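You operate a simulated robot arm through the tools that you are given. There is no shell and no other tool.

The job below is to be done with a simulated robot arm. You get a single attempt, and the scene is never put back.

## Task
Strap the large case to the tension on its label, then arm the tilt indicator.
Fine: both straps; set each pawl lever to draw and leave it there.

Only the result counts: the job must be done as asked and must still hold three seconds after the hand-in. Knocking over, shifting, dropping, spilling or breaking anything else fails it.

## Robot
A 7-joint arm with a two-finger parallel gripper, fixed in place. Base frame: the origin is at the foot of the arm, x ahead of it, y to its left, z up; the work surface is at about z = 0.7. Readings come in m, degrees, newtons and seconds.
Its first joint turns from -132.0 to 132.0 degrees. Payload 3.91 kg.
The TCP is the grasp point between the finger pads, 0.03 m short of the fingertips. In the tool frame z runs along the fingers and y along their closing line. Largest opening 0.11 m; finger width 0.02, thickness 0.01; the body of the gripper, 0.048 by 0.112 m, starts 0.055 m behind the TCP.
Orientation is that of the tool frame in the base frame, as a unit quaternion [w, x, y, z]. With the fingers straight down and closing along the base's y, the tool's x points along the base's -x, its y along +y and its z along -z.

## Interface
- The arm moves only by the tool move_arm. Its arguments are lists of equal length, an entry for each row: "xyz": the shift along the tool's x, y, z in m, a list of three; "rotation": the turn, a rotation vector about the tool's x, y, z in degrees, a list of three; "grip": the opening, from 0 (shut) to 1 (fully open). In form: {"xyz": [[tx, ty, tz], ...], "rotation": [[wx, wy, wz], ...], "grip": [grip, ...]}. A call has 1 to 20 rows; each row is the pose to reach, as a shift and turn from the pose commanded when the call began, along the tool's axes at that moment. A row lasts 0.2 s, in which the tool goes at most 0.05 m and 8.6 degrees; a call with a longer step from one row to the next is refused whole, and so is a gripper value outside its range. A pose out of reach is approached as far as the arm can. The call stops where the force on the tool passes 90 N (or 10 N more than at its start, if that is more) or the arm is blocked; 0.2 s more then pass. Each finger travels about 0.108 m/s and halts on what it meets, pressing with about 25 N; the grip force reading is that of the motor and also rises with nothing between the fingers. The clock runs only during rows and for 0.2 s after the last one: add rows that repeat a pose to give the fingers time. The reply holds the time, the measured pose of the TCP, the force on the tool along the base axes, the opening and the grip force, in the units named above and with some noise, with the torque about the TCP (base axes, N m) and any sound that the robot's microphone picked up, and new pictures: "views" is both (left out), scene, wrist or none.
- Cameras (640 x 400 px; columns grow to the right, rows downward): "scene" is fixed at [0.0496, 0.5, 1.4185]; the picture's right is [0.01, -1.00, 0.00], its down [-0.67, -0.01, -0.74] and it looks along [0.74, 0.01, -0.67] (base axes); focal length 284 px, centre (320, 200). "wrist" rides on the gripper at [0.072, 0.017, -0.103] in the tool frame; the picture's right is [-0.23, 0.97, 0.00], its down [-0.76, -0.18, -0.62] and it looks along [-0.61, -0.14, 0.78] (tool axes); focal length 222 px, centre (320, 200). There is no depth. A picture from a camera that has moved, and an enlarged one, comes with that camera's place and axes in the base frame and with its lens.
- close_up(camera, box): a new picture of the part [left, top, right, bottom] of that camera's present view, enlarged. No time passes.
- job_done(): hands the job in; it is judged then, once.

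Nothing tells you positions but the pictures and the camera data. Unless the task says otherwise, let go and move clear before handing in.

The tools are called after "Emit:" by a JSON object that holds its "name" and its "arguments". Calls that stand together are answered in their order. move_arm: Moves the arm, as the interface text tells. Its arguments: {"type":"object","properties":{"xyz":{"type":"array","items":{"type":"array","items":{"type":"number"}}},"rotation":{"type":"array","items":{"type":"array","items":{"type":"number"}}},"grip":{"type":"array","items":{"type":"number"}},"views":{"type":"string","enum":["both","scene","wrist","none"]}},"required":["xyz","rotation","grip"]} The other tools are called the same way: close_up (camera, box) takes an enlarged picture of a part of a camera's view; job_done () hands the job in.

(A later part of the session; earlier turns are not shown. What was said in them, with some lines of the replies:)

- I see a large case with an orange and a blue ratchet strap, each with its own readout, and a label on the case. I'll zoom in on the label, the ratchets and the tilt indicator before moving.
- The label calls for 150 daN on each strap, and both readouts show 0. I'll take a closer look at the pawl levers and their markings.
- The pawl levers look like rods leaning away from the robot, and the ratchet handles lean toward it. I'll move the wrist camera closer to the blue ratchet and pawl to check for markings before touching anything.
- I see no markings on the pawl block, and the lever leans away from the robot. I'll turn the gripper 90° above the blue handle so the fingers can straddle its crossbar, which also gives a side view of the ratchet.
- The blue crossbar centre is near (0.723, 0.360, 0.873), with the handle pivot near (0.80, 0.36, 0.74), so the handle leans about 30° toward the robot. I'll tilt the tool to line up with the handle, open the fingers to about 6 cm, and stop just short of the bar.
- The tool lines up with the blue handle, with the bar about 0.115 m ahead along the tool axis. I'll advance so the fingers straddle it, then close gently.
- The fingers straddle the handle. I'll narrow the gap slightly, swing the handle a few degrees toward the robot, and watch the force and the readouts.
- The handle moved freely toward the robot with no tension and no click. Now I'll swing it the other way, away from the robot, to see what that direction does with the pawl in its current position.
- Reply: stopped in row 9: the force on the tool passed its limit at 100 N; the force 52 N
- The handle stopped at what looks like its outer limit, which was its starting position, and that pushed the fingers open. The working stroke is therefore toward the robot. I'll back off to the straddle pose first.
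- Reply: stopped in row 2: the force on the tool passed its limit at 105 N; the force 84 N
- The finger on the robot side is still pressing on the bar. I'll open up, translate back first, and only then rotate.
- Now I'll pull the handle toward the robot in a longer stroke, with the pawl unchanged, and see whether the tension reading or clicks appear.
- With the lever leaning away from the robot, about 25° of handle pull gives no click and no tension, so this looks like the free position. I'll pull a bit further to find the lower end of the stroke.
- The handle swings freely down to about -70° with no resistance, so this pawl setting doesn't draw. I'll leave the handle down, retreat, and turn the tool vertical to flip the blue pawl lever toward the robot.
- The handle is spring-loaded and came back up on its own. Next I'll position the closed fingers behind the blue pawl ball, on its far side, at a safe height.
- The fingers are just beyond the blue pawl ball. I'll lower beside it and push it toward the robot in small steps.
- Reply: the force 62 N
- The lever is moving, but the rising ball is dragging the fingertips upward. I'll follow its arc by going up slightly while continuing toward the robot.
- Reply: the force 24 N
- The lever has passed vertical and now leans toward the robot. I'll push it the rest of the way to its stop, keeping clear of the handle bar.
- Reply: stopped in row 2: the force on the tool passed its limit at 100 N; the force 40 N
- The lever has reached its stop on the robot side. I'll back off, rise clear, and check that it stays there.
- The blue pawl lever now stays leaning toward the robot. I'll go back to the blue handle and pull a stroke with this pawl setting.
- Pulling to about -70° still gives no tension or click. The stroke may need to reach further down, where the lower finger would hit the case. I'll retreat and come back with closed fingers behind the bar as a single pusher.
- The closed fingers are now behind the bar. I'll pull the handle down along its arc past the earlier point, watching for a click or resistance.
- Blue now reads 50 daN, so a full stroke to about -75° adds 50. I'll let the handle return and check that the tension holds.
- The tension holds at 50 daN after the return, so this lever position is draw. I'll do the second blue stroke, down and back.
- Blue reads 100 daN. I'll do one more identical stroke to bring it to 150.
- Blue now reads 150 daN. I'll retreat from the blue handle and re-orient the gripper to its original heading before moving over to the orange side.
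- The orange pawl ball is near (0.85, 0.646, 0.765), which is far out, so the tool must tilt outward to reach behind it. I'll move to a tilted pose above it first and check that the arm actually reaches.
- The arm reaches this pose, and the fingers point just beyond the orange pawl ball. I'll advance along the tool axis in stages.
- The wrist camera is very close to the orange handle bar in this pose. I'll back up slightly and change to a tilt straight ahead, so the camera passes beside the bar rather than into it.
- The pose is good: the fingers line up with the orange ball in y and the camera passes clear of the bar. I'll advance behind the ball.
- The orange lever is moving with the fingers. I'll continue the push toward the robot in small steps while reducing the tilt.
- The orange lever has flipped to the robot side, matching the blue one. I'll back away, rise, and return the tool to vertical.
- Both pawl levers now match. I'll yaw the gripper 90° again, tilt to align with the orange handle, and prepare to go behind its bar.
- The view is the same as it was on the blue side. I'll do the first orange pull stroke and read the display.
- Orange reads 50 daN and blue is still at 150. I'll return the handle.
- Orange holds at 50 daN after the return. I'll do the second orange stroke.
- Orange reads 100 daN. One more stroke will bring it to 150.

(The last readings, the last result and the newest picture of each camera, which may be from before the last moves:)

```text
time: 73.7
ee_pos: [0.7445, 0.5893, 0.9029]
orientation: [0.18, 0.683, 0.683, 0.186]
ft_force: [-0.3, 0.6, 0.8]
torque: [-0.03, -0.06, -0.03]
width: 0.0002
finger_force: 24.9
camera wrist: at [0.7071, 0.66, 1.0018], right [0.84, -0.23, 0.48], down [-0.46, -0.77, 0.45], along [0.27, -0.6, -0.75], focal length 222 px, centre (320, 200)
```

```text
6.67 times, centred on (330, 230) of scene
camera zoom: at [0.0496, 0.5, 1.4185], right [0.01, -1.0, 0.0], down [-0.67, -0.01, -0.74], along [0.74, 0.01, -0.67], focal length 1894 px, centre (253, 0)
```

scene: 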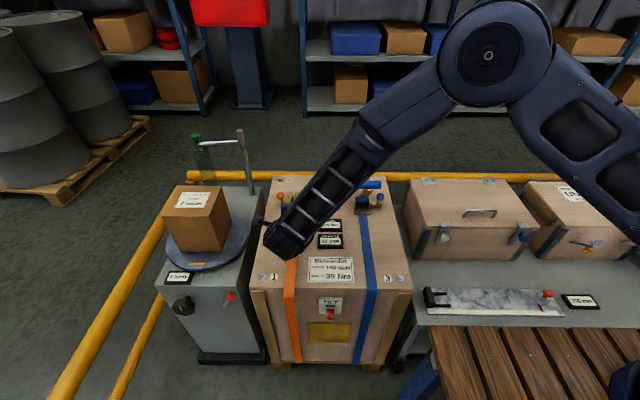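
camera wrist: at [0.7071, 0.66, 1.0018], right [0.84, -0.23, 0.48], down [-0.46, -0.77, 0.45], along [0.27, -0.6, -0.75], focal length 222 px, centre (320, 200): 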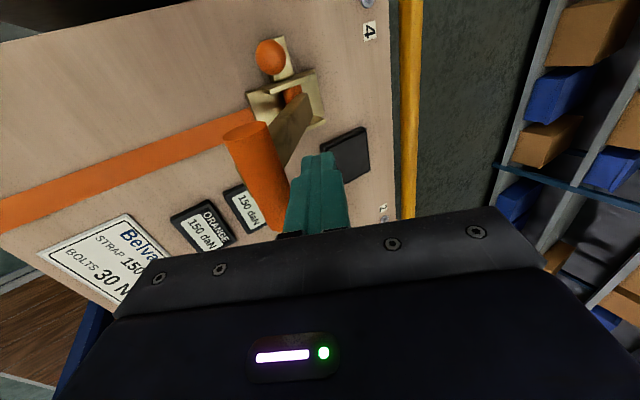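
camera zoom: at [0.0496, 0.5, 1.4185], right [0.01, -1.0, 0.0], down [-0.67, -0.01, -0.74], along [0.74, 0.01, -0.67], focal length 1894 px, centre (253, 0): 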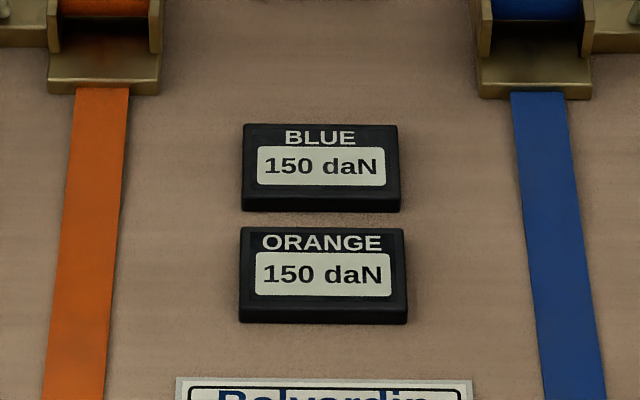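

Both straps read 150 daN. I'll retreat from the handle and then look closely at the tilt indicator on the front face.

Emit:
{"name": "move_arm", "arguments": {"xyz": [[0, 0.003, -0.04], [0, 0.003, -0.08], [0, 0.003, -0.12], [0, 0.003, -0.13], [0, 0.003, -0.13], [0, 0.003, -0.13], [0, 0.003, -0.13]], "rotation": [[0, 0, 0], [0, 0, 0], [0, 0, 0], [7.5, 0, 0], [15, 0, 0], [22.5, 0, 0], [30, 0, 0]], "grip": [0, 0, 0, 0, 0, 0, 0], "views": "both"}}

Emit:
{"name": "close_up", "arguments": {"camera": "scene", "box": [310, 290, 350, 325]}}

Emit:
{"name": "close_up", "arguments": {"camera": "scene", "box": [240, 260, 420, 400]}}

```text
time: 75.3
ee_pos: [0.6829, 0.5879, 1.0179]
orientation: [-0.003, 0.707, 0.708, 0.002]
ft_force: [0.3, -0.7, 0.2]
torque: [0.0, -0.04, -0.03]
width: 0.0001
finger_force: 24.9
camera wrist: at [0.7002, 0.6593, 1.1221], right [0.97, -0.23, 0.0], down [-0.18, -0.77, 0.62], along [-0.14, -0.6, -0.79], focal length 222 px, centre (320, 200)
```

scene: 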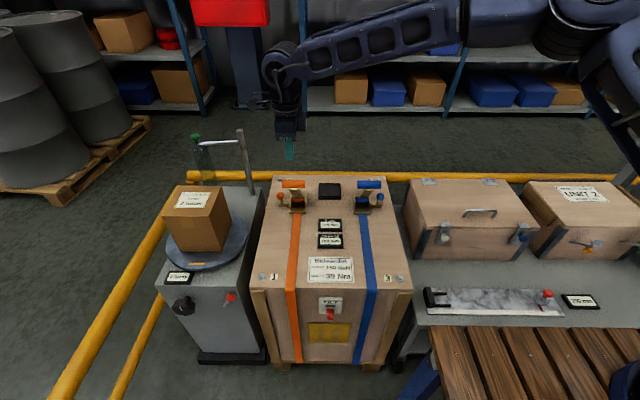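
wrist: 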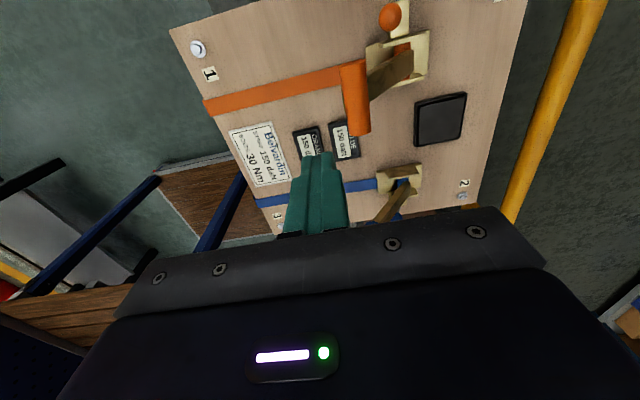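

```text
11.43 times, centred on (330, 308) of scene
camera zoom: at [0.0496, 0.5, 1.4185], right [0.01, -1.0, 0.0], down [-0.67, -0.01, -0.74], along [0.74, 0.01, -0.67], focal length 3247 px, centre (206, -1029)
```

zoom: 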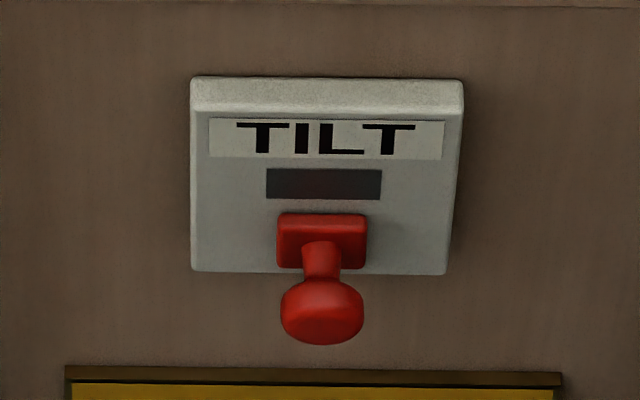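

```text
2.86 times, centred on (330, 330) of scene
camera zoom: at [0.0496, 0.5, 1.4185], right [0.01, -1.0, 0.0], down [-0.67, -0.01, -0.74], along [0.74, 0.01, -0.67], focal length 812 px, centre (291, -171)
```

zoom: 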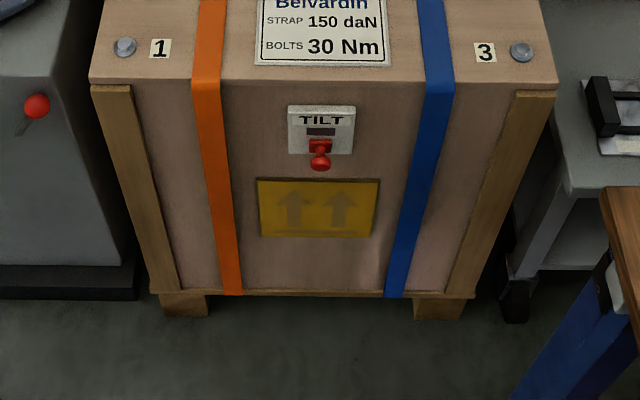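

The indicator has a red block with a stem and knob sticking out toward the robot, below a dark window, which suggests a pull knob. I'll go back to the original heading in front of the case and look at it with the wrist camera.

Emit:
{"name": "move_arm", "arguments": {"xyz": [[-0.01, -0.024, 0], [-0.02, -0.048, 0], [-0.03, -0.072, 0], [-0.04, -0.096, 0], [-0.05, -0.12, 0], [-0.06, -0.144, 0], [-0.07, -0.168, 0], [-0.08, -0.192, 0], [-0.09, -0.216, 0], [-0.1, -0.24, 0], [-0.11, -0.268, 0]], "rotation": [[0, 0, -8.2], [0, 0, -16.4], [0, 0, -24.6], [0, 0, -32.8], [0, 0, -41], [0, 0, -49.2], [0, 0, -57.4], [0, 0, -65.6], [0, 0, -73.8], [0, 0, -82], [0, 0, -90]], "grip": [0, 0, 0, 0, 0, 0, 0, 0, 0, 0, 0], "views": "both"}}

```text
time: 77.7
ee_pos: [0.4173, 0.4779, 1.0177]
orientation: [0.0, -0.001, 1.0, 0.005]
ft_force: [0.6, -0.4, -0.5]
torque: [-0.01, 0.0, -0.01]
width: 0.0
finger_force: 25.3
camera wrist: at [0.3446, 0.4939, 1.1216], right [0.23, 0.97, 0.01], down [0.76, -0.18, 0.62], along [0.61, -0.13, -0.78], focal length 222 px, centre (320, 200)
```

scene: 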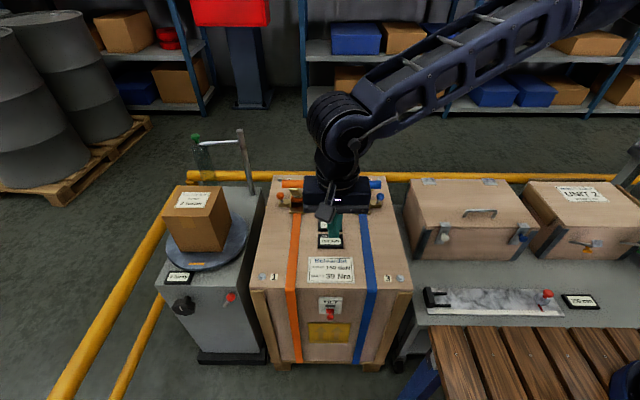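
wrist: 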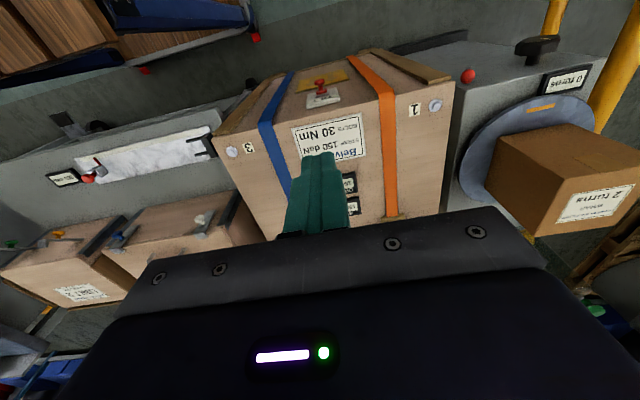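

Emit:
{"name": "close_up", "arguments": {"camera": "wrist", "box": [280, 60, 360, 120]}}

Emit:
{"name": "close_up", "arguments": {"camera": "wrist", "box": [200, 30, 480, 180]}}

```text
6.67 times, centred on (320, 90) of wrist
camera zoom: at [0.3446, 0.4939, 1.1216], right [0.23, 0.97, 0.01], down [0.76, -0.18, 0.62], along [0.61, -0.13, -0.78], focal length 1481 px, centre (320, 933)
```

zoom: 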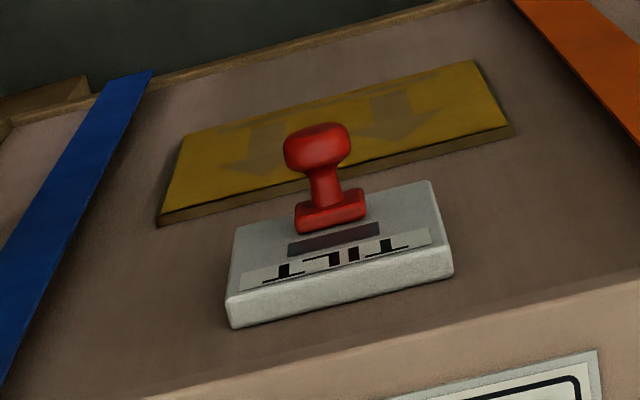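

```text
2.29 times, centred on (340, 105) of wrist
camera zoom: at [0.3446, 0.4939, 1.1216], right [0.23, 0.97, 0.01], down [0.76, -0.18, 0.62], along [0.61, -0.13, -0.78], focal length 508 px, centre (274, 417)
```

zoom: 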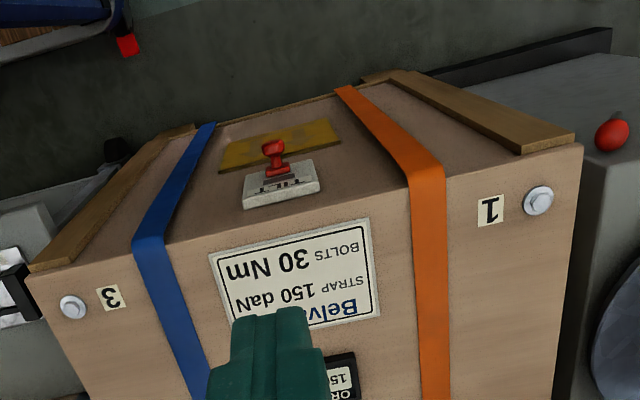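

The knob stands straight out from the indicator face, but its depth is still uncertain. I'll lower in front of the case and tilt the camera more horizontally for a better fix.

Emit:
{"name": "move_arm", "arguments": {"xyz": [[0.0114, 0, 0.0396], [0.0228, 0, 0.0792], [0.0342, 0, 0.1188], [0.0456, 0, 0.1584], [0.057, 0, 0.198], [0.057, 0, 0.198]], "rotation": [[0, -6, 0], [0, -12, 0], [0, -18, 0], [0, -24, 0], [0, -30, 0], [0, -30, 0]], "grip": [0, 0, 0, 0, 0, 0], "views": "both"}}

Emit:
{"name": "close_up", "arguments": {"camera": "wrist", "box": [240, 20, 440, 180]}}

```text
time: 79.1
ee_pos: [0.3586, 0.4783, 0.8191]
orientation: [0.259, 0.001, 0.966, 0.004]
ft_force: [-0.5, -0.3, -0.1]
torque: [-0.02, -0.04, 0.0]
width: 0.0001
finger_force: 24.9
camera wrist: at [0.2441, 0.4935, 0.8729], right [0.2, 0.97, 0.12], down [0.35, -0.18, 0.92], along [0.92, -0.14, -0.38], focal length 222 px, centre (320, 200)
```

scene: 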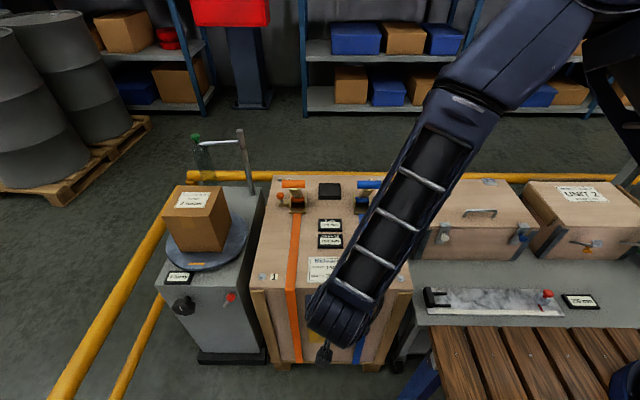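
wrist: 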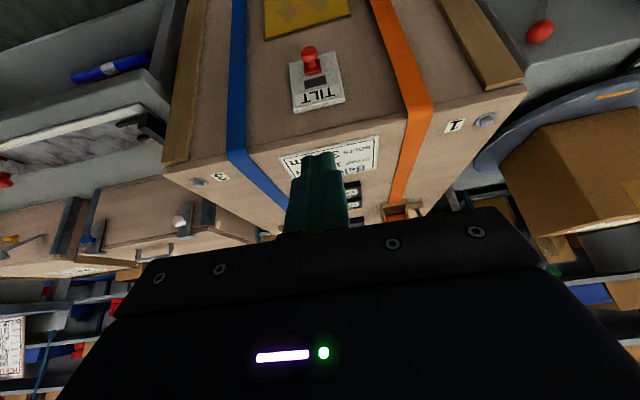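

```text
2.50 times, centred on (340, 100) of wrist
camera zoom: at [0.2441, 0.4935, 0.8729], right [0.2, 0.97, 0.12], down [0.35, -0.18, 0.92], along [0.92, -0.14, -0.38], focal length 555 px, centre (270, 450)
```

zoom: 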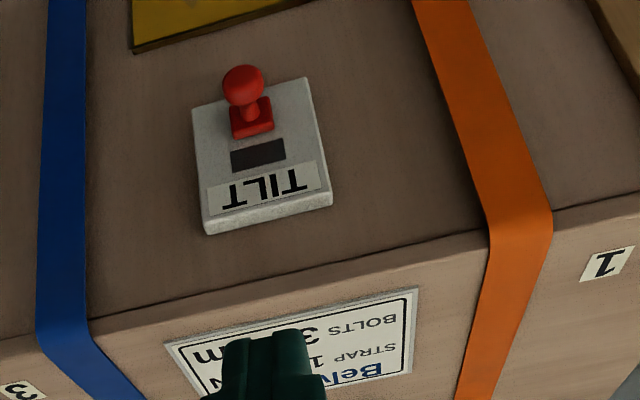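

The knob head is near (0.447, 0.474, 0.58) but uncertain by about 1 cm. I'll move down in front of it with the fingers pointing 45° down and forward, open to about 5 cm, stop well short, and re-measure.

Emit:
{"name": "move_arm", "arguments": {"xyz": [[0.0178, -0.001, 0.0365], [0.0356, -0.002, 0.073], [0.0533, -0.003, 0.1095], [0.0711, -0.0043, 0.146], [0.0711, -0.0043, 0.146]], "rotation": [[0, -3.75, 0], [0, -7.5, 0], [0, -11.25, 0], [0, -15, 0], [0, -15, 0]], "grip": [0.2, 0.45, 0.45, 0.45, 0.45], "views": "both"}}

Emit:
{"name": "close_up", "arguments": {"camera": "wrist", "box": [240, 40, 400, 180]}}

```text
time: 80.3
ee_pos: [0.3688, 0.4765, 0.6586]
orientation: [0.382, 0.001, 0.924, 0.004]
ft_force: [-0.6, -1.0, -0.4]
torque: [-0.04, 0.04, 0.0]
width: 0.0496
finger_force: 0.1
camera wrist: at [0.2442, 0.4936, 0.6808], right [0.16, 0.97, 0.17], down [0.1, -0.18, 0.98], along [0.98, -0.14, -0.12], focal length 222 px, centre (320, 200)
```

scene: 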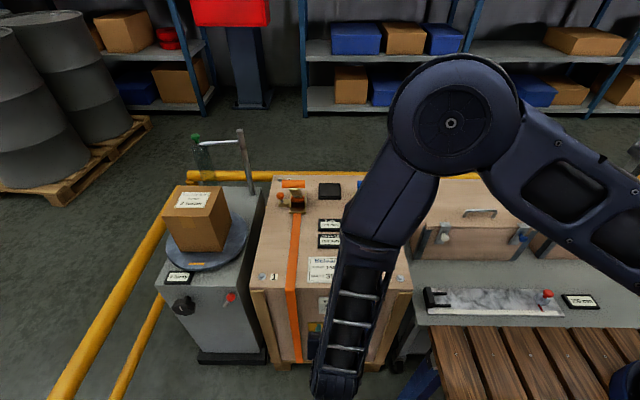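
wrist: 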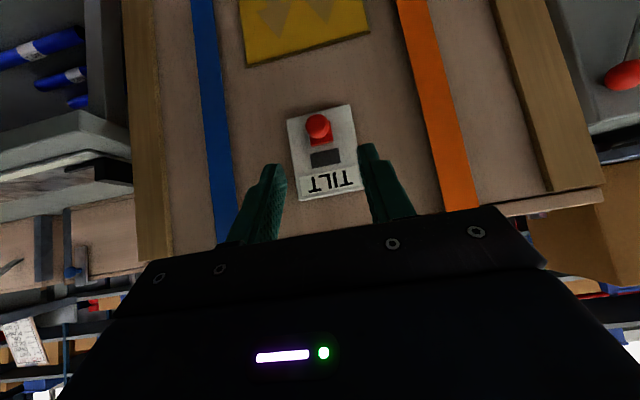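

```text
2.86 times, centred on (320, 110) of wrist
camera zoom: at [0.2442, 0.4936, 0.6808], right [0.16, 0.97, 0.17], down [0.1, -0.18, 0.98], along [0.98, -0.14, -0.12], focal length 635 px, centre (320, 457)
```

zoom: 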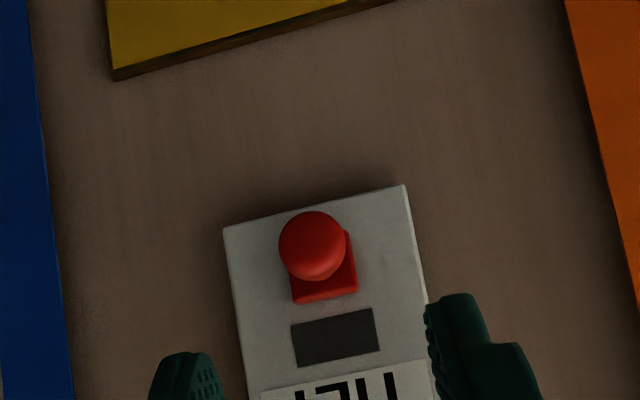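

In this frontal view the knob head resolves to about (0.446, 0.474, 0.585), consistent with the other views. I'll advance so the fingertips straddle the head, then check before closing.

Emit:
{"name": "move_arm", "arguments": {"xyz": [[-0.001, -0.001, 0.03], [-0.002, -0.0027, 0.06], [-0.0023, -0.0027, 0.075], [-0.0023, -0.0027, 0.085], [-0.0023, -0.0027, 0.085]], "rotation": [[0, 0, 0], [0, 0, 0], [0, 0, 0], [0, 0, 0], [0, 0, 0]], "grip": [0.45, 0.45, 0.45, 0.45, 0.45], "views": "wrist"}}

Emit:
{"name": "close_up", "arguments": {"camera": "wrist", "box": [240, 60, 440, 220]}}

```text
time: 81.5
ee_pos: [0.4328, 0.4758, 0.5983]
orientation: [0.381, 0.001, 0.924, 0.004]
ft_force: [0.5, -0.1, 0.1]
torque: [0.0, -0.01, 0.0]
width: 0.0494
finger_force: 0.0
camera wrist: at [0.3079, 0.4923, 0.6203], right [0.16, 0.97, 0.17], down [0.1, -0.18, 0.98], along [0.98, -0.14, -0.13], focal length 222 px, centre (320, 200)
```

wrist: 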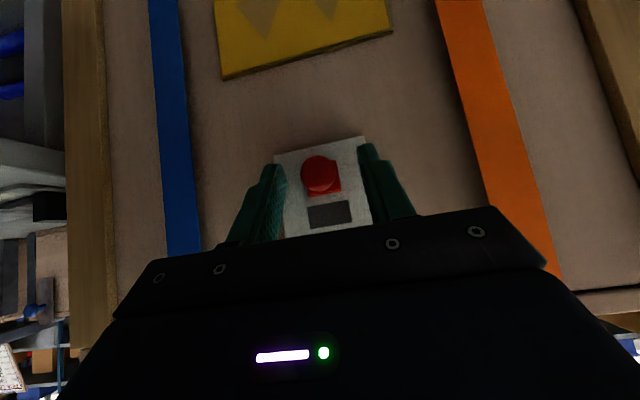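

```text
2.50 times, centred on (340, 140) of wrist
camera zoom: at [0.3079, 0.4923, 0.6203], right [0.16, 0.97, 0.17], down [0.1, -0.18, 0.98], along [0.98, -0.14, -0.13], focal length 555 px, centre (270, 350)
```

zoom: 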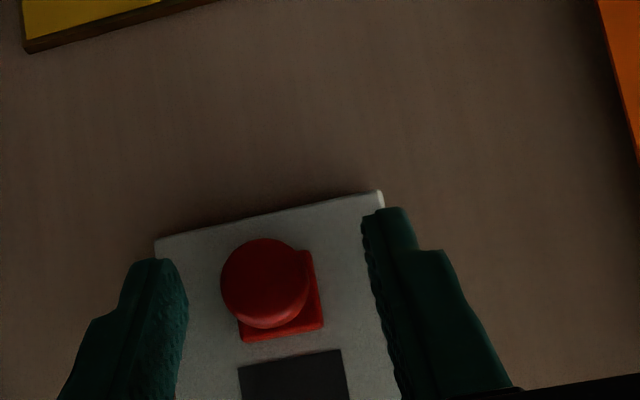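

The head sits between the fingertips. I'll close on it gently.

Emit:
{"name": "move_arm", "arguments": {"xyz": [[0, -0.001, 0], [0, -0.001, 0], [0, -0.001, 0], [0, -0.001, 0]], "rotation": [[0, 0, 0], [0, 0, 0], [0, 0, 0], [0, 0, 0]], "grip": [0.25, 0.1, 0.05, 0.05], "views": "wrist"}}

Emit:
{"name": "close_up", "arguments": {"camera": "wrist", "box": [240, 60, 440, 220]}}

```text
time: 82.5
ee_pos: [0.4315, 0.4744, 0.5986]
orientation: [0.382, 0.001, 0.924, 0.003]
ft_force: [0.2, 5.7, -0.2]
torque: [-0.09, -0.01, 0.17]
width: 0.0219
finger_force: 45.5
camera wrist: at [0.3071, 0.4912, 0.6203], right [0.16, 0.97, 0.17], down [0.1, -0.19, 0.98], along [0.98, -0.14, -0.13], focal length 222 px, centre (320, 200)
```

wrist: 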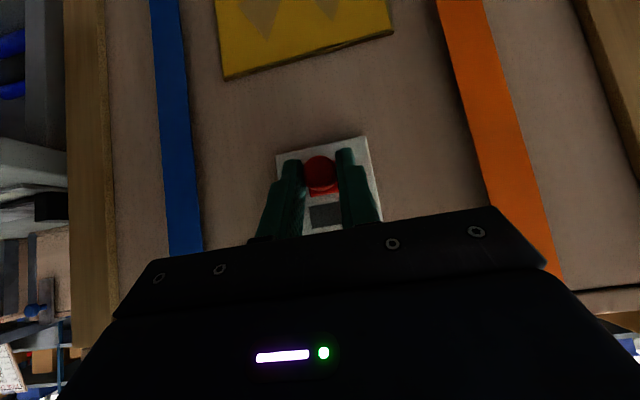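

```text
2.50 times, centred on (340, 140) of wrist
camera zoom: at [0.3071, 0.4912, 0.6203], right [0.16, 0.97, 0.17], down [0.1, -0.19, 0.98], along [0.98, -0.14, -0.13], focal length 555 px, centre (270, 350)
```

zoom: 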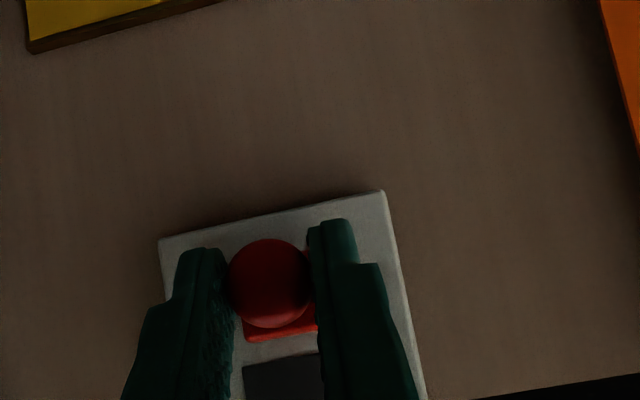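

The knob is gripped at 22 mm. I'll pull it straight out from the face in small steps and see whether it moves.

Emit:
{"name": "move_arm", "arguments": {"xyz": [[0.002, -0.001, -0.002], [0.0035, -0.001, -0.0035], [0.0055, -0.001, -0.0055], [0.007, -0.001, -0.007]], "rotation": [[0, 0, 0], [0, 0, 0], [0, 0, 0], [0, 0, 0]], "grip": [0, 0, 0, 0], "views": "wrist"}}

Emit:
{"name": "close_up", "arguments": {"camera": "wrist", "box": [240, 60, 440, 220]}}

```text
time: 83.5
ee_pos: [0.4217, 0.4736, 0.5989]
orientation: [0.383, 0.001, 0.924, 0.005]
ft_force: [33.8, 39.9, 0.0]
torque: [0.49, -0.45, 0.63]
width: 0.0201
finger_force: 44.9
camera wrist: at [0.298, 0.4908, 0.6199], right [0.16, 0.97, 0.17], down [0.1, -0.19, 0.98], along [0.98, -0.14, -0.12], focal length 222 px, centre (320, 200)
```

wrist: 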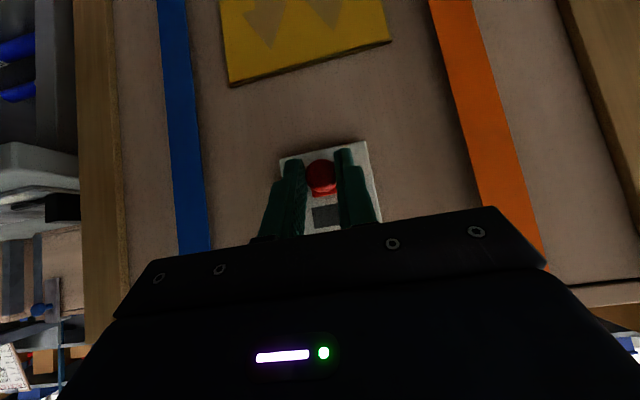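

```text
2.50 times, centred on (340, 140) of wrist
camera zoom: at [0.298, 0.4908, 0.6199], right [0.16, 0.97, 0.17], down [0.1, -0.19, 0.98], along [0.98, -0.14, -0.12], focal length 555 px, centre (270, 350)
```

zoom: 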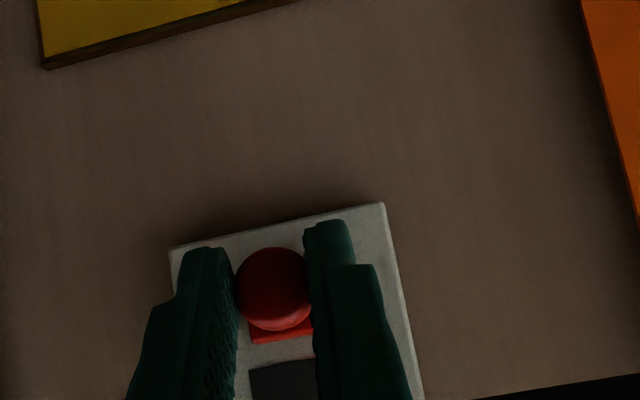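

The fingers slipped along the head and the knob itself didn't come out, with about 34 N resisting. I'll reopen, re-centre in y, go slightly deeper and re-grip to test which way it moves.

Emit:
{"name": "move_arm", "arguments": {"xyz": [[0, 0.003, 0], [0, 0.003, 0], [-0.0034, 0.003, 0.0055], [-0.0067, 0.003, 0.0109], [-0.0067, 0.003, 0.0109]], "rotation": [[0, 0, 0], [0, 0, 0], [0, 0, 0], [0, 0, 0], [0, 0, 0]], "grip": [0.35, 0.35, 0.35, 0.35, 0.35], "views": "wrist"}}

Emit:
{"name": "close_up", "arguments": {"camera": "wrist", "box": [240, 60, 440, 220]}}

```text
time: 84.7
ee_pos: [0.4326, 0.4739, 0.5956]
orientation: [0.383, 0.001, 0.924, 0.003]
ft_force: [-0.2, -0.4, 0.7]
torque: [0.0, 0.01, -0.01]
width: 0.0385
finger_force: 0.1
camera wrist: at [0.3088, 0.4903, 0.6169], right [0.16, 0.97, 0.17], down [0.1, -0.18, 0.98], along [0.98, -0.14, -0.13], focal length 222 px, centre (320, 200)
```

wrist: 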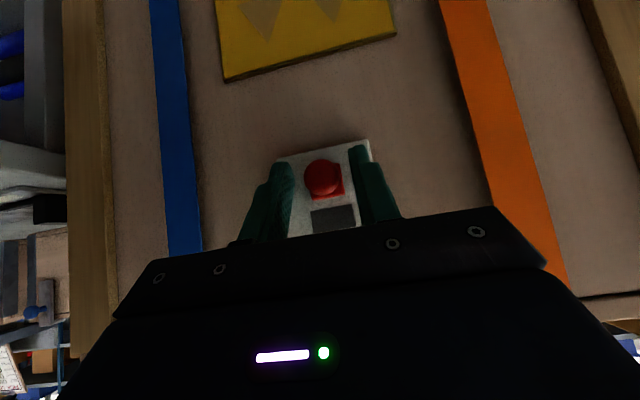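

```text
2.50 times, centred on (340, 140) of wrist
camera zoom: at [0.3088, 0.4903, 0.6169], right [0.16, 0.97, 0.17], down [0.1, -0.18, 0.98], along [0.98, -0.14, -0.13], focal length 555 px, centre (270, 350)
```

zoom: 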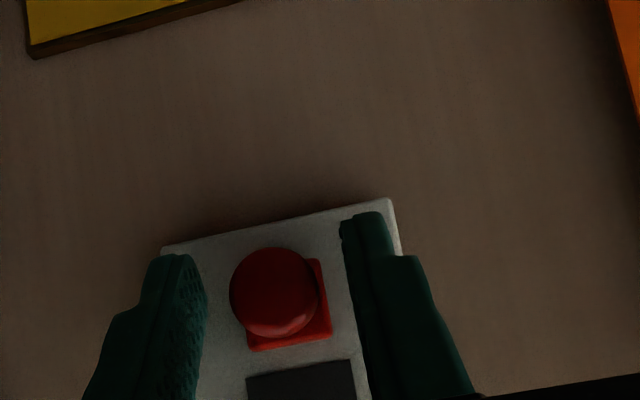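

Emit:
{"name": "move_arm", "arguments": {"xyz": [[0, 0.0005, 0], [0, 0.0005, 0], [0, 0.0005, 0], [0, 0.0005, 0]], "rotation": [[0, 0, 0], [0, 0, 0], [0, 0, 0], [0, 0, 0]], "grip": [0.2, 0.1, 0.0, 0.0], "views": "none"}}

Emit:
{"name": "move_arm", "arguments": {"xyz": [[-0.0018, 0, -0.0018], [-0.0035, 0, -0.0035]], "rotation": [[0, 0, 0], [0, 0, 0]], "grip": [0, 0], "views": "wrist"}}

Emit:
{"name": "close_up", "arguments": {"camera": "wrist", "box": [240, 60, 440, 220]}}

```text
time: 85.7
ee_pos: [0.4329, 0.4736, 0.5957]
orientation: [0.382, 0.001, 0.924, 0.004]
ft_force: [-2.4, -1.8, -1.0]
torque: [-0.17, 0.07, -0.11]
width: 0.0222
finger_force: 45.4
```

```text
time: 86.3
ee_pos: [0.4341, 0.4748, 0.6013]
orientation: [0.38, 0.002, 0.925, 0.002]
ft_force: [-5.8, -8.3, -32.6]
torque: [-0.25, 1.03, -0.23]
width: 0.0227
finger_force: 45.2
camera wrist: at [0.3091, 0.4912, 0.6221], right [0.16, 0.97, 0.16], down [0.1, -0.18, 0.98], along [0.98, -0.14, -0.13], focal length 222 px, centre (320, 200)
```

wrist: 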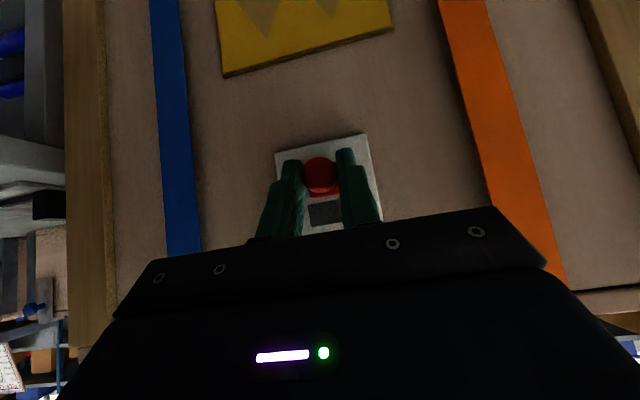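

```text
2.50 times, centred on (340, 140) of wrist
camera zoom: at [0.3091, 0.4912, 0.6221], right [0.16, 0.97, 0.16], down [0.1, -0.18, 0.98], along [0.98, -0.14, -0.13], focal length 555 px, centre (270, 350)
```

zoom: 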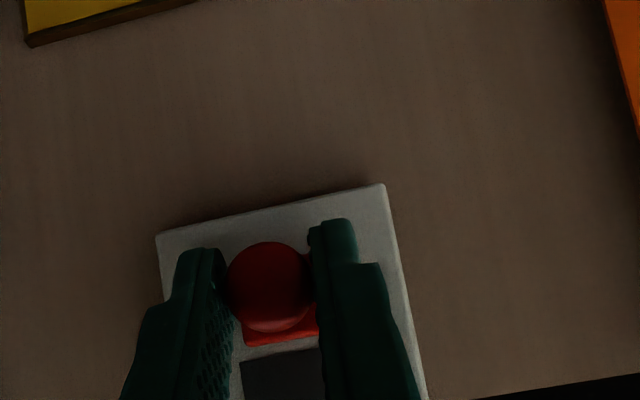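

Moving up meets about 33 N of resistance and the knob doesn't move. I'll try downward.

Emit:
{"name": "move_arm", "arguments": {"xyz": [[0.002, -0.001, 0.002], [0.004, -0.001, 0.004], [0.0058, -0.001, 0.0058], [0.0075, -0.001, 0.0075]], "rotation": [[0, 0, 0], [0, 0, 0], [0, 0, 0], [0, 0, 0]], "grip": [0, 0, 0, 0], "views": "wrist"}}

Emit:
{"name": "close_up", "arguments": {"camera": "wrist", "box": [240, 60, 440, 220]}}

```text
time: 87.3
ee_pos: [0.4331, 0.475, 0.5904]
orientation: [0.383, 0.002, 0.924, 0.003]
ft_force: [-30.7, -16.6, 0.5]
torque: [-0.39, 0.1, -0.53]
width: 0.0223
finger_force: 44.9
camera wrist: at [0.3092, 0.4911, 0.6123], right [0.16, 0.97, 0.17], down [0.1, -0.18, 0.98], along [0.98, -0.14, -0.13], focal length 222 px, centre (320, 200)
```

wrist: 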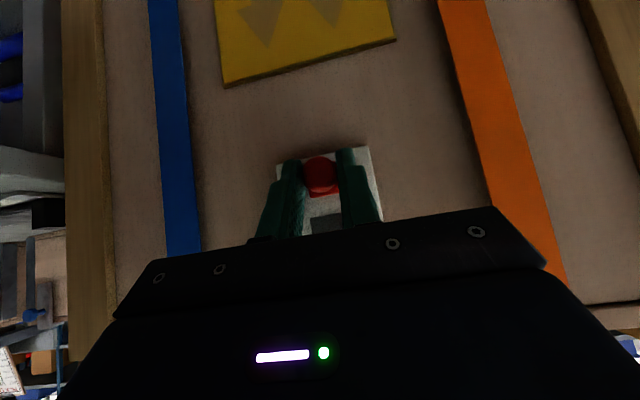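

```text
2.50 times, centred on (340, 140) of wrist
camera zoom: at [0.3092, 0.4911, 0.6123], right [0.16, 0.97, 0.17], down [0.1, -0.18, 0.98], along [0.98, -0.14, -0.13], focal length 555 px, centre (270, 350)
```

zoom: 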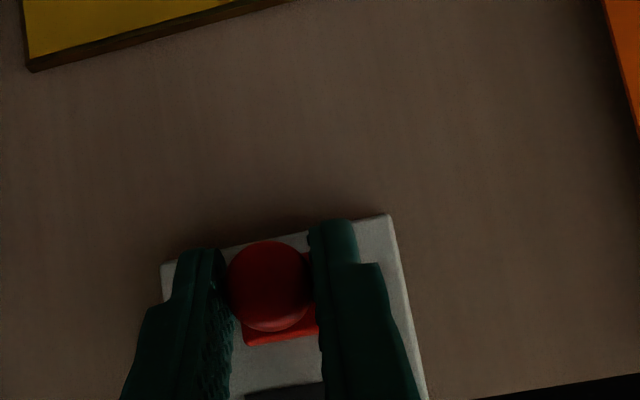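

The knob and block slid down relative to the housing almost freely, so arming is a downward slide. I'll continue downward in small steps until it reaches its stop, easing off the inward pressure.

Emit:
{"name": "move_arm", "arguments": {"xyz": [[0.0032, -0.001, 0.001], [0.0053, -0.001, 0.0031], [0.0075, -0.001, 0.0053], [0.0096, -0.001, 0.0074]], "rotation": [[0, 0, 0], [0, 0, 0], [0, 0, 0], [0, 0, 0]], "grip": [0, 0, 0, 0], "views": "wrist"}}

Emit:
{"name": "close_up", "arguments": {"camera": "wrist", "box": [240, 60, 440, 220]}}

```text
time: 88.3
ee_pos: [0.4337, 0.4736, 0.5791]
orientation: [0.383, 0.001, 0.924, 0.004]
ft_force: [-14.6, 12.4, 0.6]
torque: [-0.03, 0.07, 0.28]
width: 0.0223
finger_force: 44.5
camera wrist: at [0.3093, 0.4909, 0.5999], right [0.16, 0.97, 0.17], down [0.1, -0.19, 0.98], along [0.98, -0.14, -0.12], focal length 222 px, centre (320, 200)
```

wrist: 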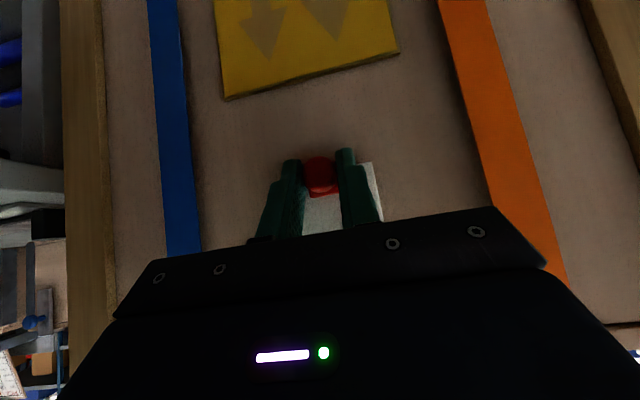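

```text
2.50 times, centred on (340, 140) of wrist
camera zoom: at [0.3093, 0.4909, 0.5999], right [0.16, 0.97, 0.17], down [0.1, -0.19, 0.98], along [0.98, -0.14, -0.12], focal length 555 px, centre (270, 350)
```

zoom: 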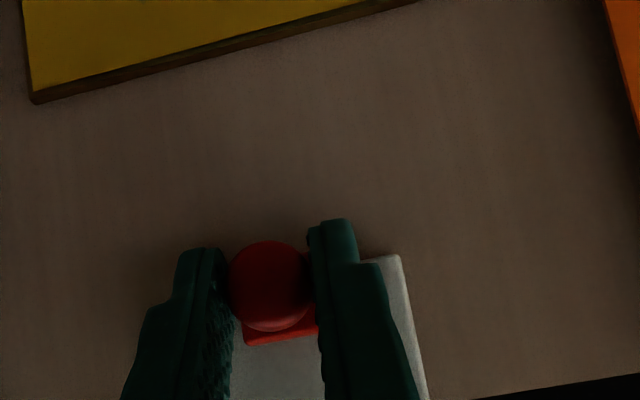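

Emit:
{"name": "close_up", "arguments": {"camera": "scene", "box": [300, 280, 360, 340]}}

Emit:
{"name": "close_up", "arguments": {"camera": "wrist", "box": [280, 130, 400, 240]}}

```text
6.67 times, centred on (330, 310) of scene
camera zoom: at [0.0496, 0.5, 1.4185], right [0.01, -1.0, 0.0], down [-0.67, -0.01, -0.74], along [0.74, 0.01, -0.67], focal length 1894 px, centre (253, -533)
```

zoom: 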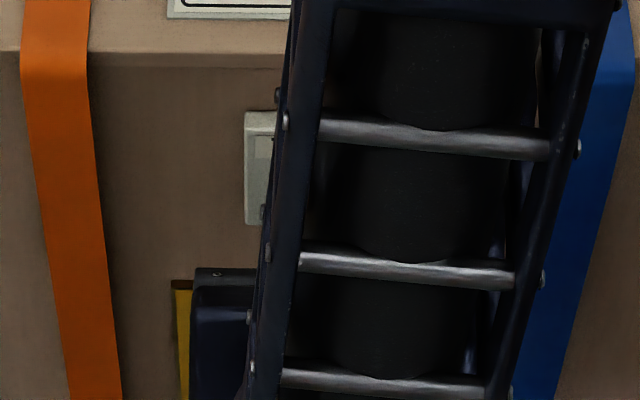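

```text
3.64 times, centred on (340, 185) of wrist
camera zoom: at [0.3093, 0.4909, 0.5999], right [0.16, 0.97, 0.17], down [0.1, -0.19, 0.98], along [0.98, -0.14, -0.12], focal length 808 px, centre (247, 254)
```

zoom: 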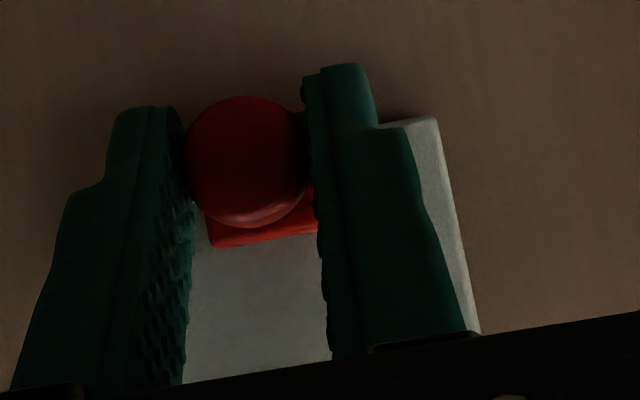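

Emit:
{"name": "move_arm", "arguments": {"xyz": [[0.0025, 0, 0.0017], [0.0046, 0, 0.0038]], "rotation": [[0, 0, 0], [0, 0, 0]], "grip": [0, 0], "views": "wrist"}}

Emit:
{"name": "close_up", "arguments": {"camera": "wrist", "box": [280, 130, 400, 240]}}

```text
time: 88.9
ee_pos: [0.4332, 0.4742, 0.5737]
orientation: [0.384, 0.002, 0.923, 0.004]
ft_force: [0.9, 28.2, -1.7]
torque: [0.16, -0.07, 0.68]
width: 0.0223
finger_force: 45.1
camera wrist: at [0.3093, 0.4909, 0.5945], right [0.16, 0.97, 0.17], down [0.1, -0.19, 0.98], along [0.98, -0.14, -0.12], focal length 222 px, centre (320, 200)
```

wrist: 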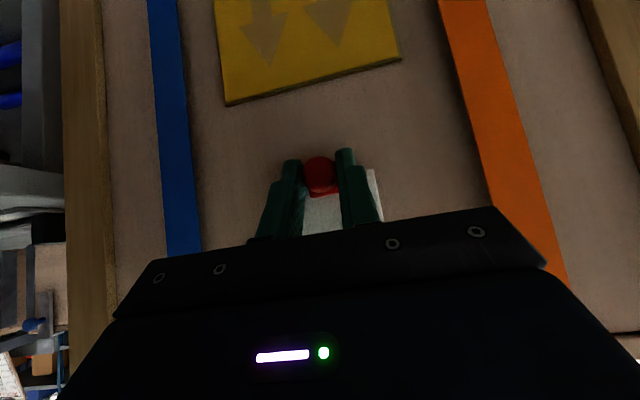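

```text
3.64 times, centred on (340, 185) of wrist
camera zoom: at [0.3093, 0.4909, 0.5945], right [0.16, 0.97, 0.17], down [0.1, -0.19, 0.98], along [0.98, -0.14, -0.12], focal length 808 px, centre (247, 254)
```

zoom: 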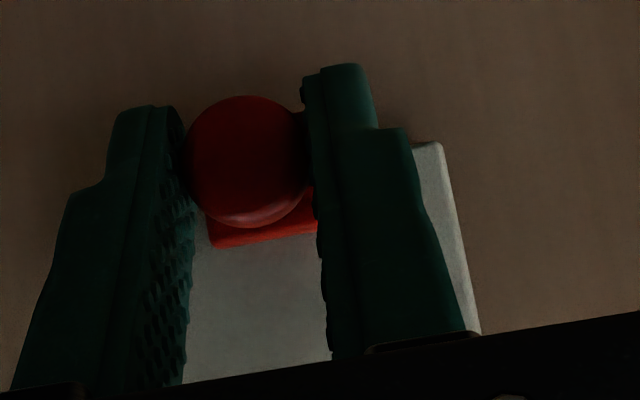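

It has moved over 2 cm down with almost no resistance. Before pulling further, I'll let go and back off to see the state window.

Emit:
{"name": "move_arm", "arguments": {"xyz": [[0, 0.001, 0], [0, 0.001, 0], [0, 0.001, -0.03], [0, 0.001, -0.06], [0, 0.001, -0.09], [-0.01, 0.001, -0.12]], "rotation": [[0, 0, 0], [0, 0, 0], [0, 0, 0], [0, 0, 0], [0, 0, 0], [0, 0, 0]], "grip": [0.3, 0.45, 0.45, 0.45, 0.45, 0.45], "views": "both"}}

Emit:
{"name": "close_up", "arguments": {"camera": "wrist", "box": [240, 40, 400, 180]}}

Emit:
{"name": "close_up", "arguments": {"camera": "scene", "box": [300, 280, 360, 340]}}

```text
time: 90.3
ee_pos: [0.3521, 0.4737, 0.665]
orientation: [0.383, 0.002, 0.924, 0.004]
ft_force: [1.1, 0.3, 0.1]
torque: [-0.01, 0.0, -0.01]
width: 0.0495
finger_force: 0.1
camera wrist: at [0.2279, 0.4903, 0.6875], right [0.16, 0.97, 0.17], down [0.1, -0.18, 0.98], along [0.98, -0.14, -0.13], focal length 222 px, centre (320, 200)
```

scene: 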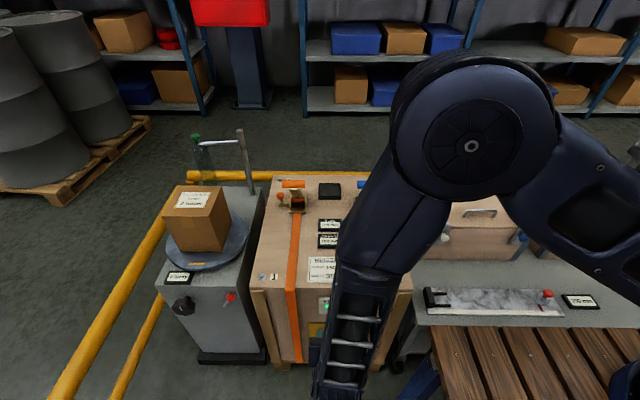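
wrist: 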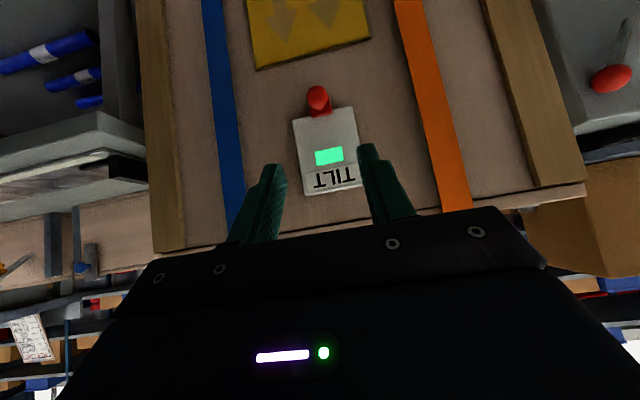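

```text
2.86 times, centred on (320, 110) of wrist
camera zoom: at [0.2279, 0.4903, 0.6875], right [0.16, 0.97, 0.17], down [0.1, -0.18, 0.98], along [0.98, -0.14, -0.13], focal length 635 px, centre (320, 457)
```

zoom: 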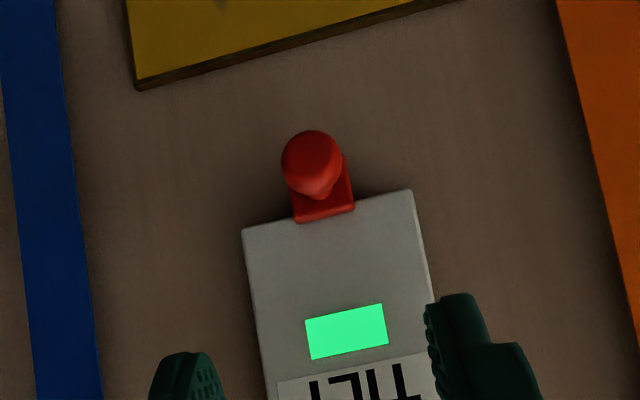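

```text
6.67 times, centred on (330, 310) of scene
camera zoom: at [0.0496, 0.5, 1.4185], right [0.01, -1.0, 0.0], down [-0.67, -0.01, -0.74], along [0.74, 0.01, -0.67], focal length 1894 px, centre (253, -533)
```

zoom: 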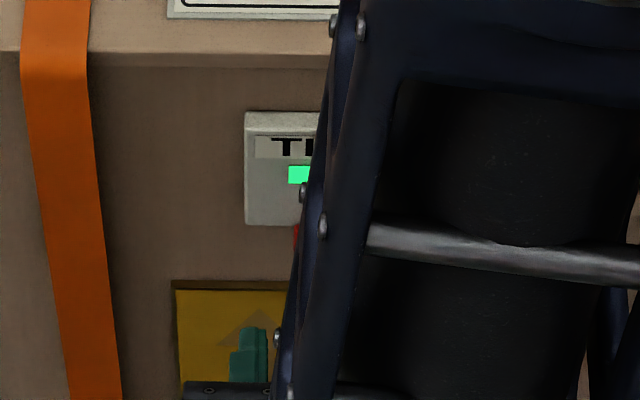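

The window turned green, so the indicator is armed and the tab stays down. I'll move up and clear, then check everything.

Emit:
{"name": "move_arm", "arguments": {"xyz": [[-0.028, 0, -0.028], [-0.056, 0, -0.057], [-0.085, 0, -0.085], [-0.113, 0, -0.113], [-0.141, 0, -0.142], [-0.169, 0, -0.17], [-0.198, 0, -0.198], [-0.226, 0, -0.226]], "rotation": [[0, 0, 0], [0, 0, 0], [0, 7.5, 0], [0, 15, 0], [0, 22.5, 0], [0, 30, 0], [0, 37.5, 0], [0, 45, 0]], "grip": [0.3, 0.3, 0.3, 0.3, 0.3, 0.3, 0.3, 0.3], "views": "none"}}

Emit:
{"name": "move_arm", "arguments": {"xyz": [[-0.02, -0.04, -0.01], [-0.04, -0.08, -0.02], [-0.06, -0.12, -0.03], [-0.08, -0.16, -0.03], [-0.1, -0.2, -0.03], [-0.12, -0.24, -0.03], [-0.14, -0.28, -0.03], [-0.16, -0.32, -0.03]], "rotation": [[0, 0, 0], [0, 0, 0], [0, 0, 0], [0, 0, 0], [0, 0, 0], [0, 0, 0], [0, 0, 0], [0, 0, 0]], "grip": [0.3, 0.3, 0.3, 0.3, 0.3, 0.3, 0.3, 0.3], "views": "both"}}

Emit:
{"name": "close_up", "arguments": {"camera": "scene", "box": [240, 160, 420, 280]}}

Emit:
{"name": "close_up", "arguments": {"camera": "scene", "box": [300, 280, 360, 340]}}

Emit:
{"name": "close_up", "arguments": {"camera": "scene", "box": [150, 120, 270, 340]}}

```text
time: 92.1
ee_pos: [0.3543, 0.4705, 0.9836]
orientation: [-0.001, 0.0, 1.0, 0.004]
ft_force: [-0.4, 1.1, -0.4]
torque: [-0.02, -0.08, -0.01]
width: 0.0332
finger_force: 0.1
```

```text
time: 93.9
ee_pos: [0.51, 0.1519, 1.0113]
orientation: [0.001, -0.001, 1.0, 0.004]
ft_force: [-0.3, -0.1, 0.1]
torque: [-0.02, 0.02, -0.01]
width: 0.033
finger_force: 0.0
camera wrist: at [0.4384, 0.1672, 1.1145], right [0.23, 0.97, 0.01], down [0.76, -0.18, 0.62], along [0.61, -0.14, -0.78], focal length 222 px, centre (320, 200)
```

scene: 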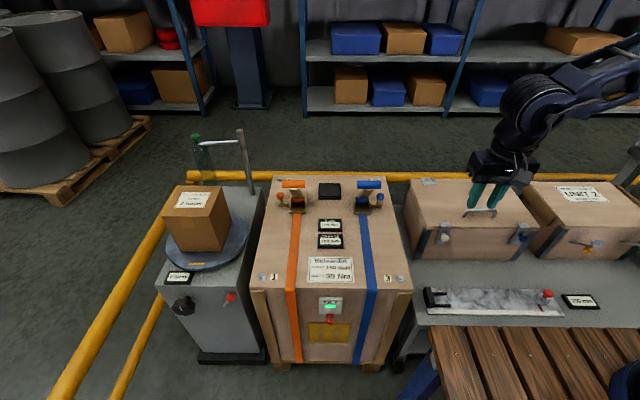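
wrist: 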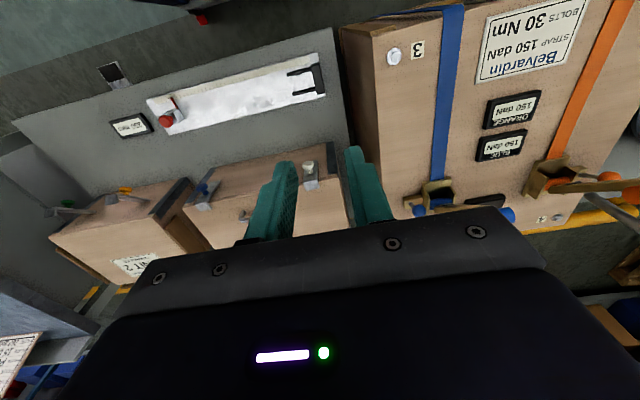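

```text
3.33 times, centred on (330, 220) of scene
camera zoom: at [0.0496, 0.5, 1.4185], right [0.01, -1.0, 0.0], down [-0.67, -0.01, -0.74], along [0.74, 0.01, -0.67], focal length 947 px, centre (287, 133)
```

zoom: 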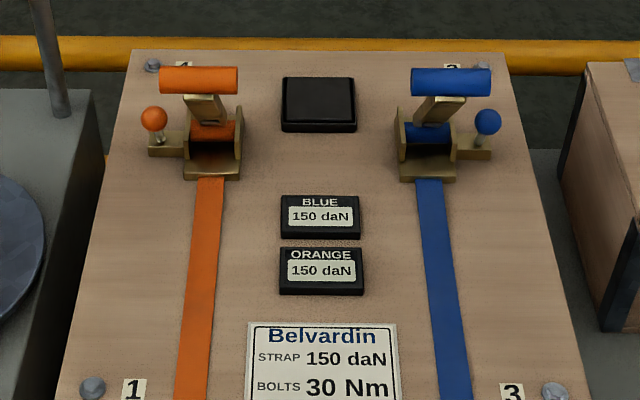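

```text
6.67 times, centred on (330, 310) of scene
camera zoom: at [0.0496, 0.5, 1.4185], right [0.01, -1.0, 0.0], down [-0.67, -0.01, -0.74], along [0.74, 0.01, -0.67], focal length 1894 px, centre (253, -533)
```

zoom: 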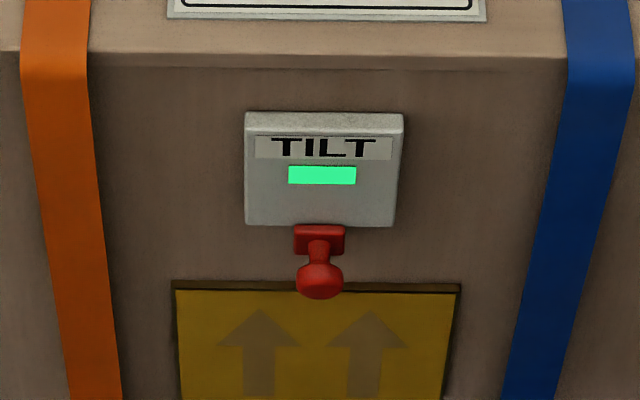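

```text
1.82 times, centred on (210, 230) of scene
camera zoom: at [0.0496, 0.5, 1.4185], right [0.01, -1.0, 0.0], down [-0.67, -0.01, -0.74], along [0.74, 0.01, -0.67], focal length 516 px, centre (520, 146)
```

zoom: 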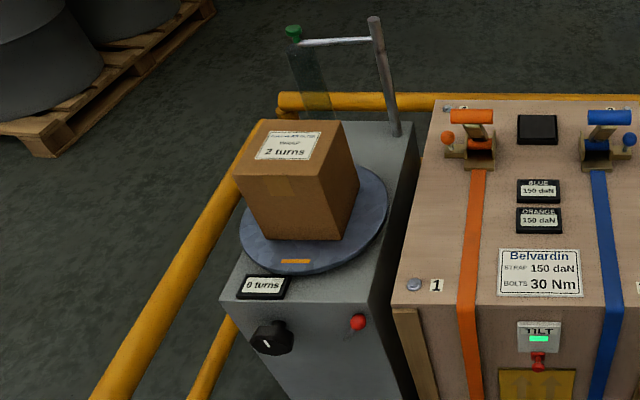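

Both straps read 150 daN, both pawl levers are in the draw position, and the tilt window is green. The case and the other items look unmoved, and the gripper is empty and clear, so I'm handing in.

Emit:
{"name": "job_done", "arguments": {}}

```text
The job is handed in.
```

The large case is strapped to its label and the tilt indicator is armed; I've handed the job in.

- **Straps:** the blue and orange readouts each show 150 daN, matching the label. Each took three full handle strokes of 50 daN.
- **Pawl levers:** both now lean toward the robot and I left them there. They have no markings, so I took that position as "draw" because handle strokes raised the tension there. A shorter test pull on the blue strap, with its lever in the original position, added none.
- **Tilt indicator:** sliding the red tab down turned its window green, and the tab stays down.

In the last pictures the case and everything around it look unmoved. The gripper is empty and clear of the case.
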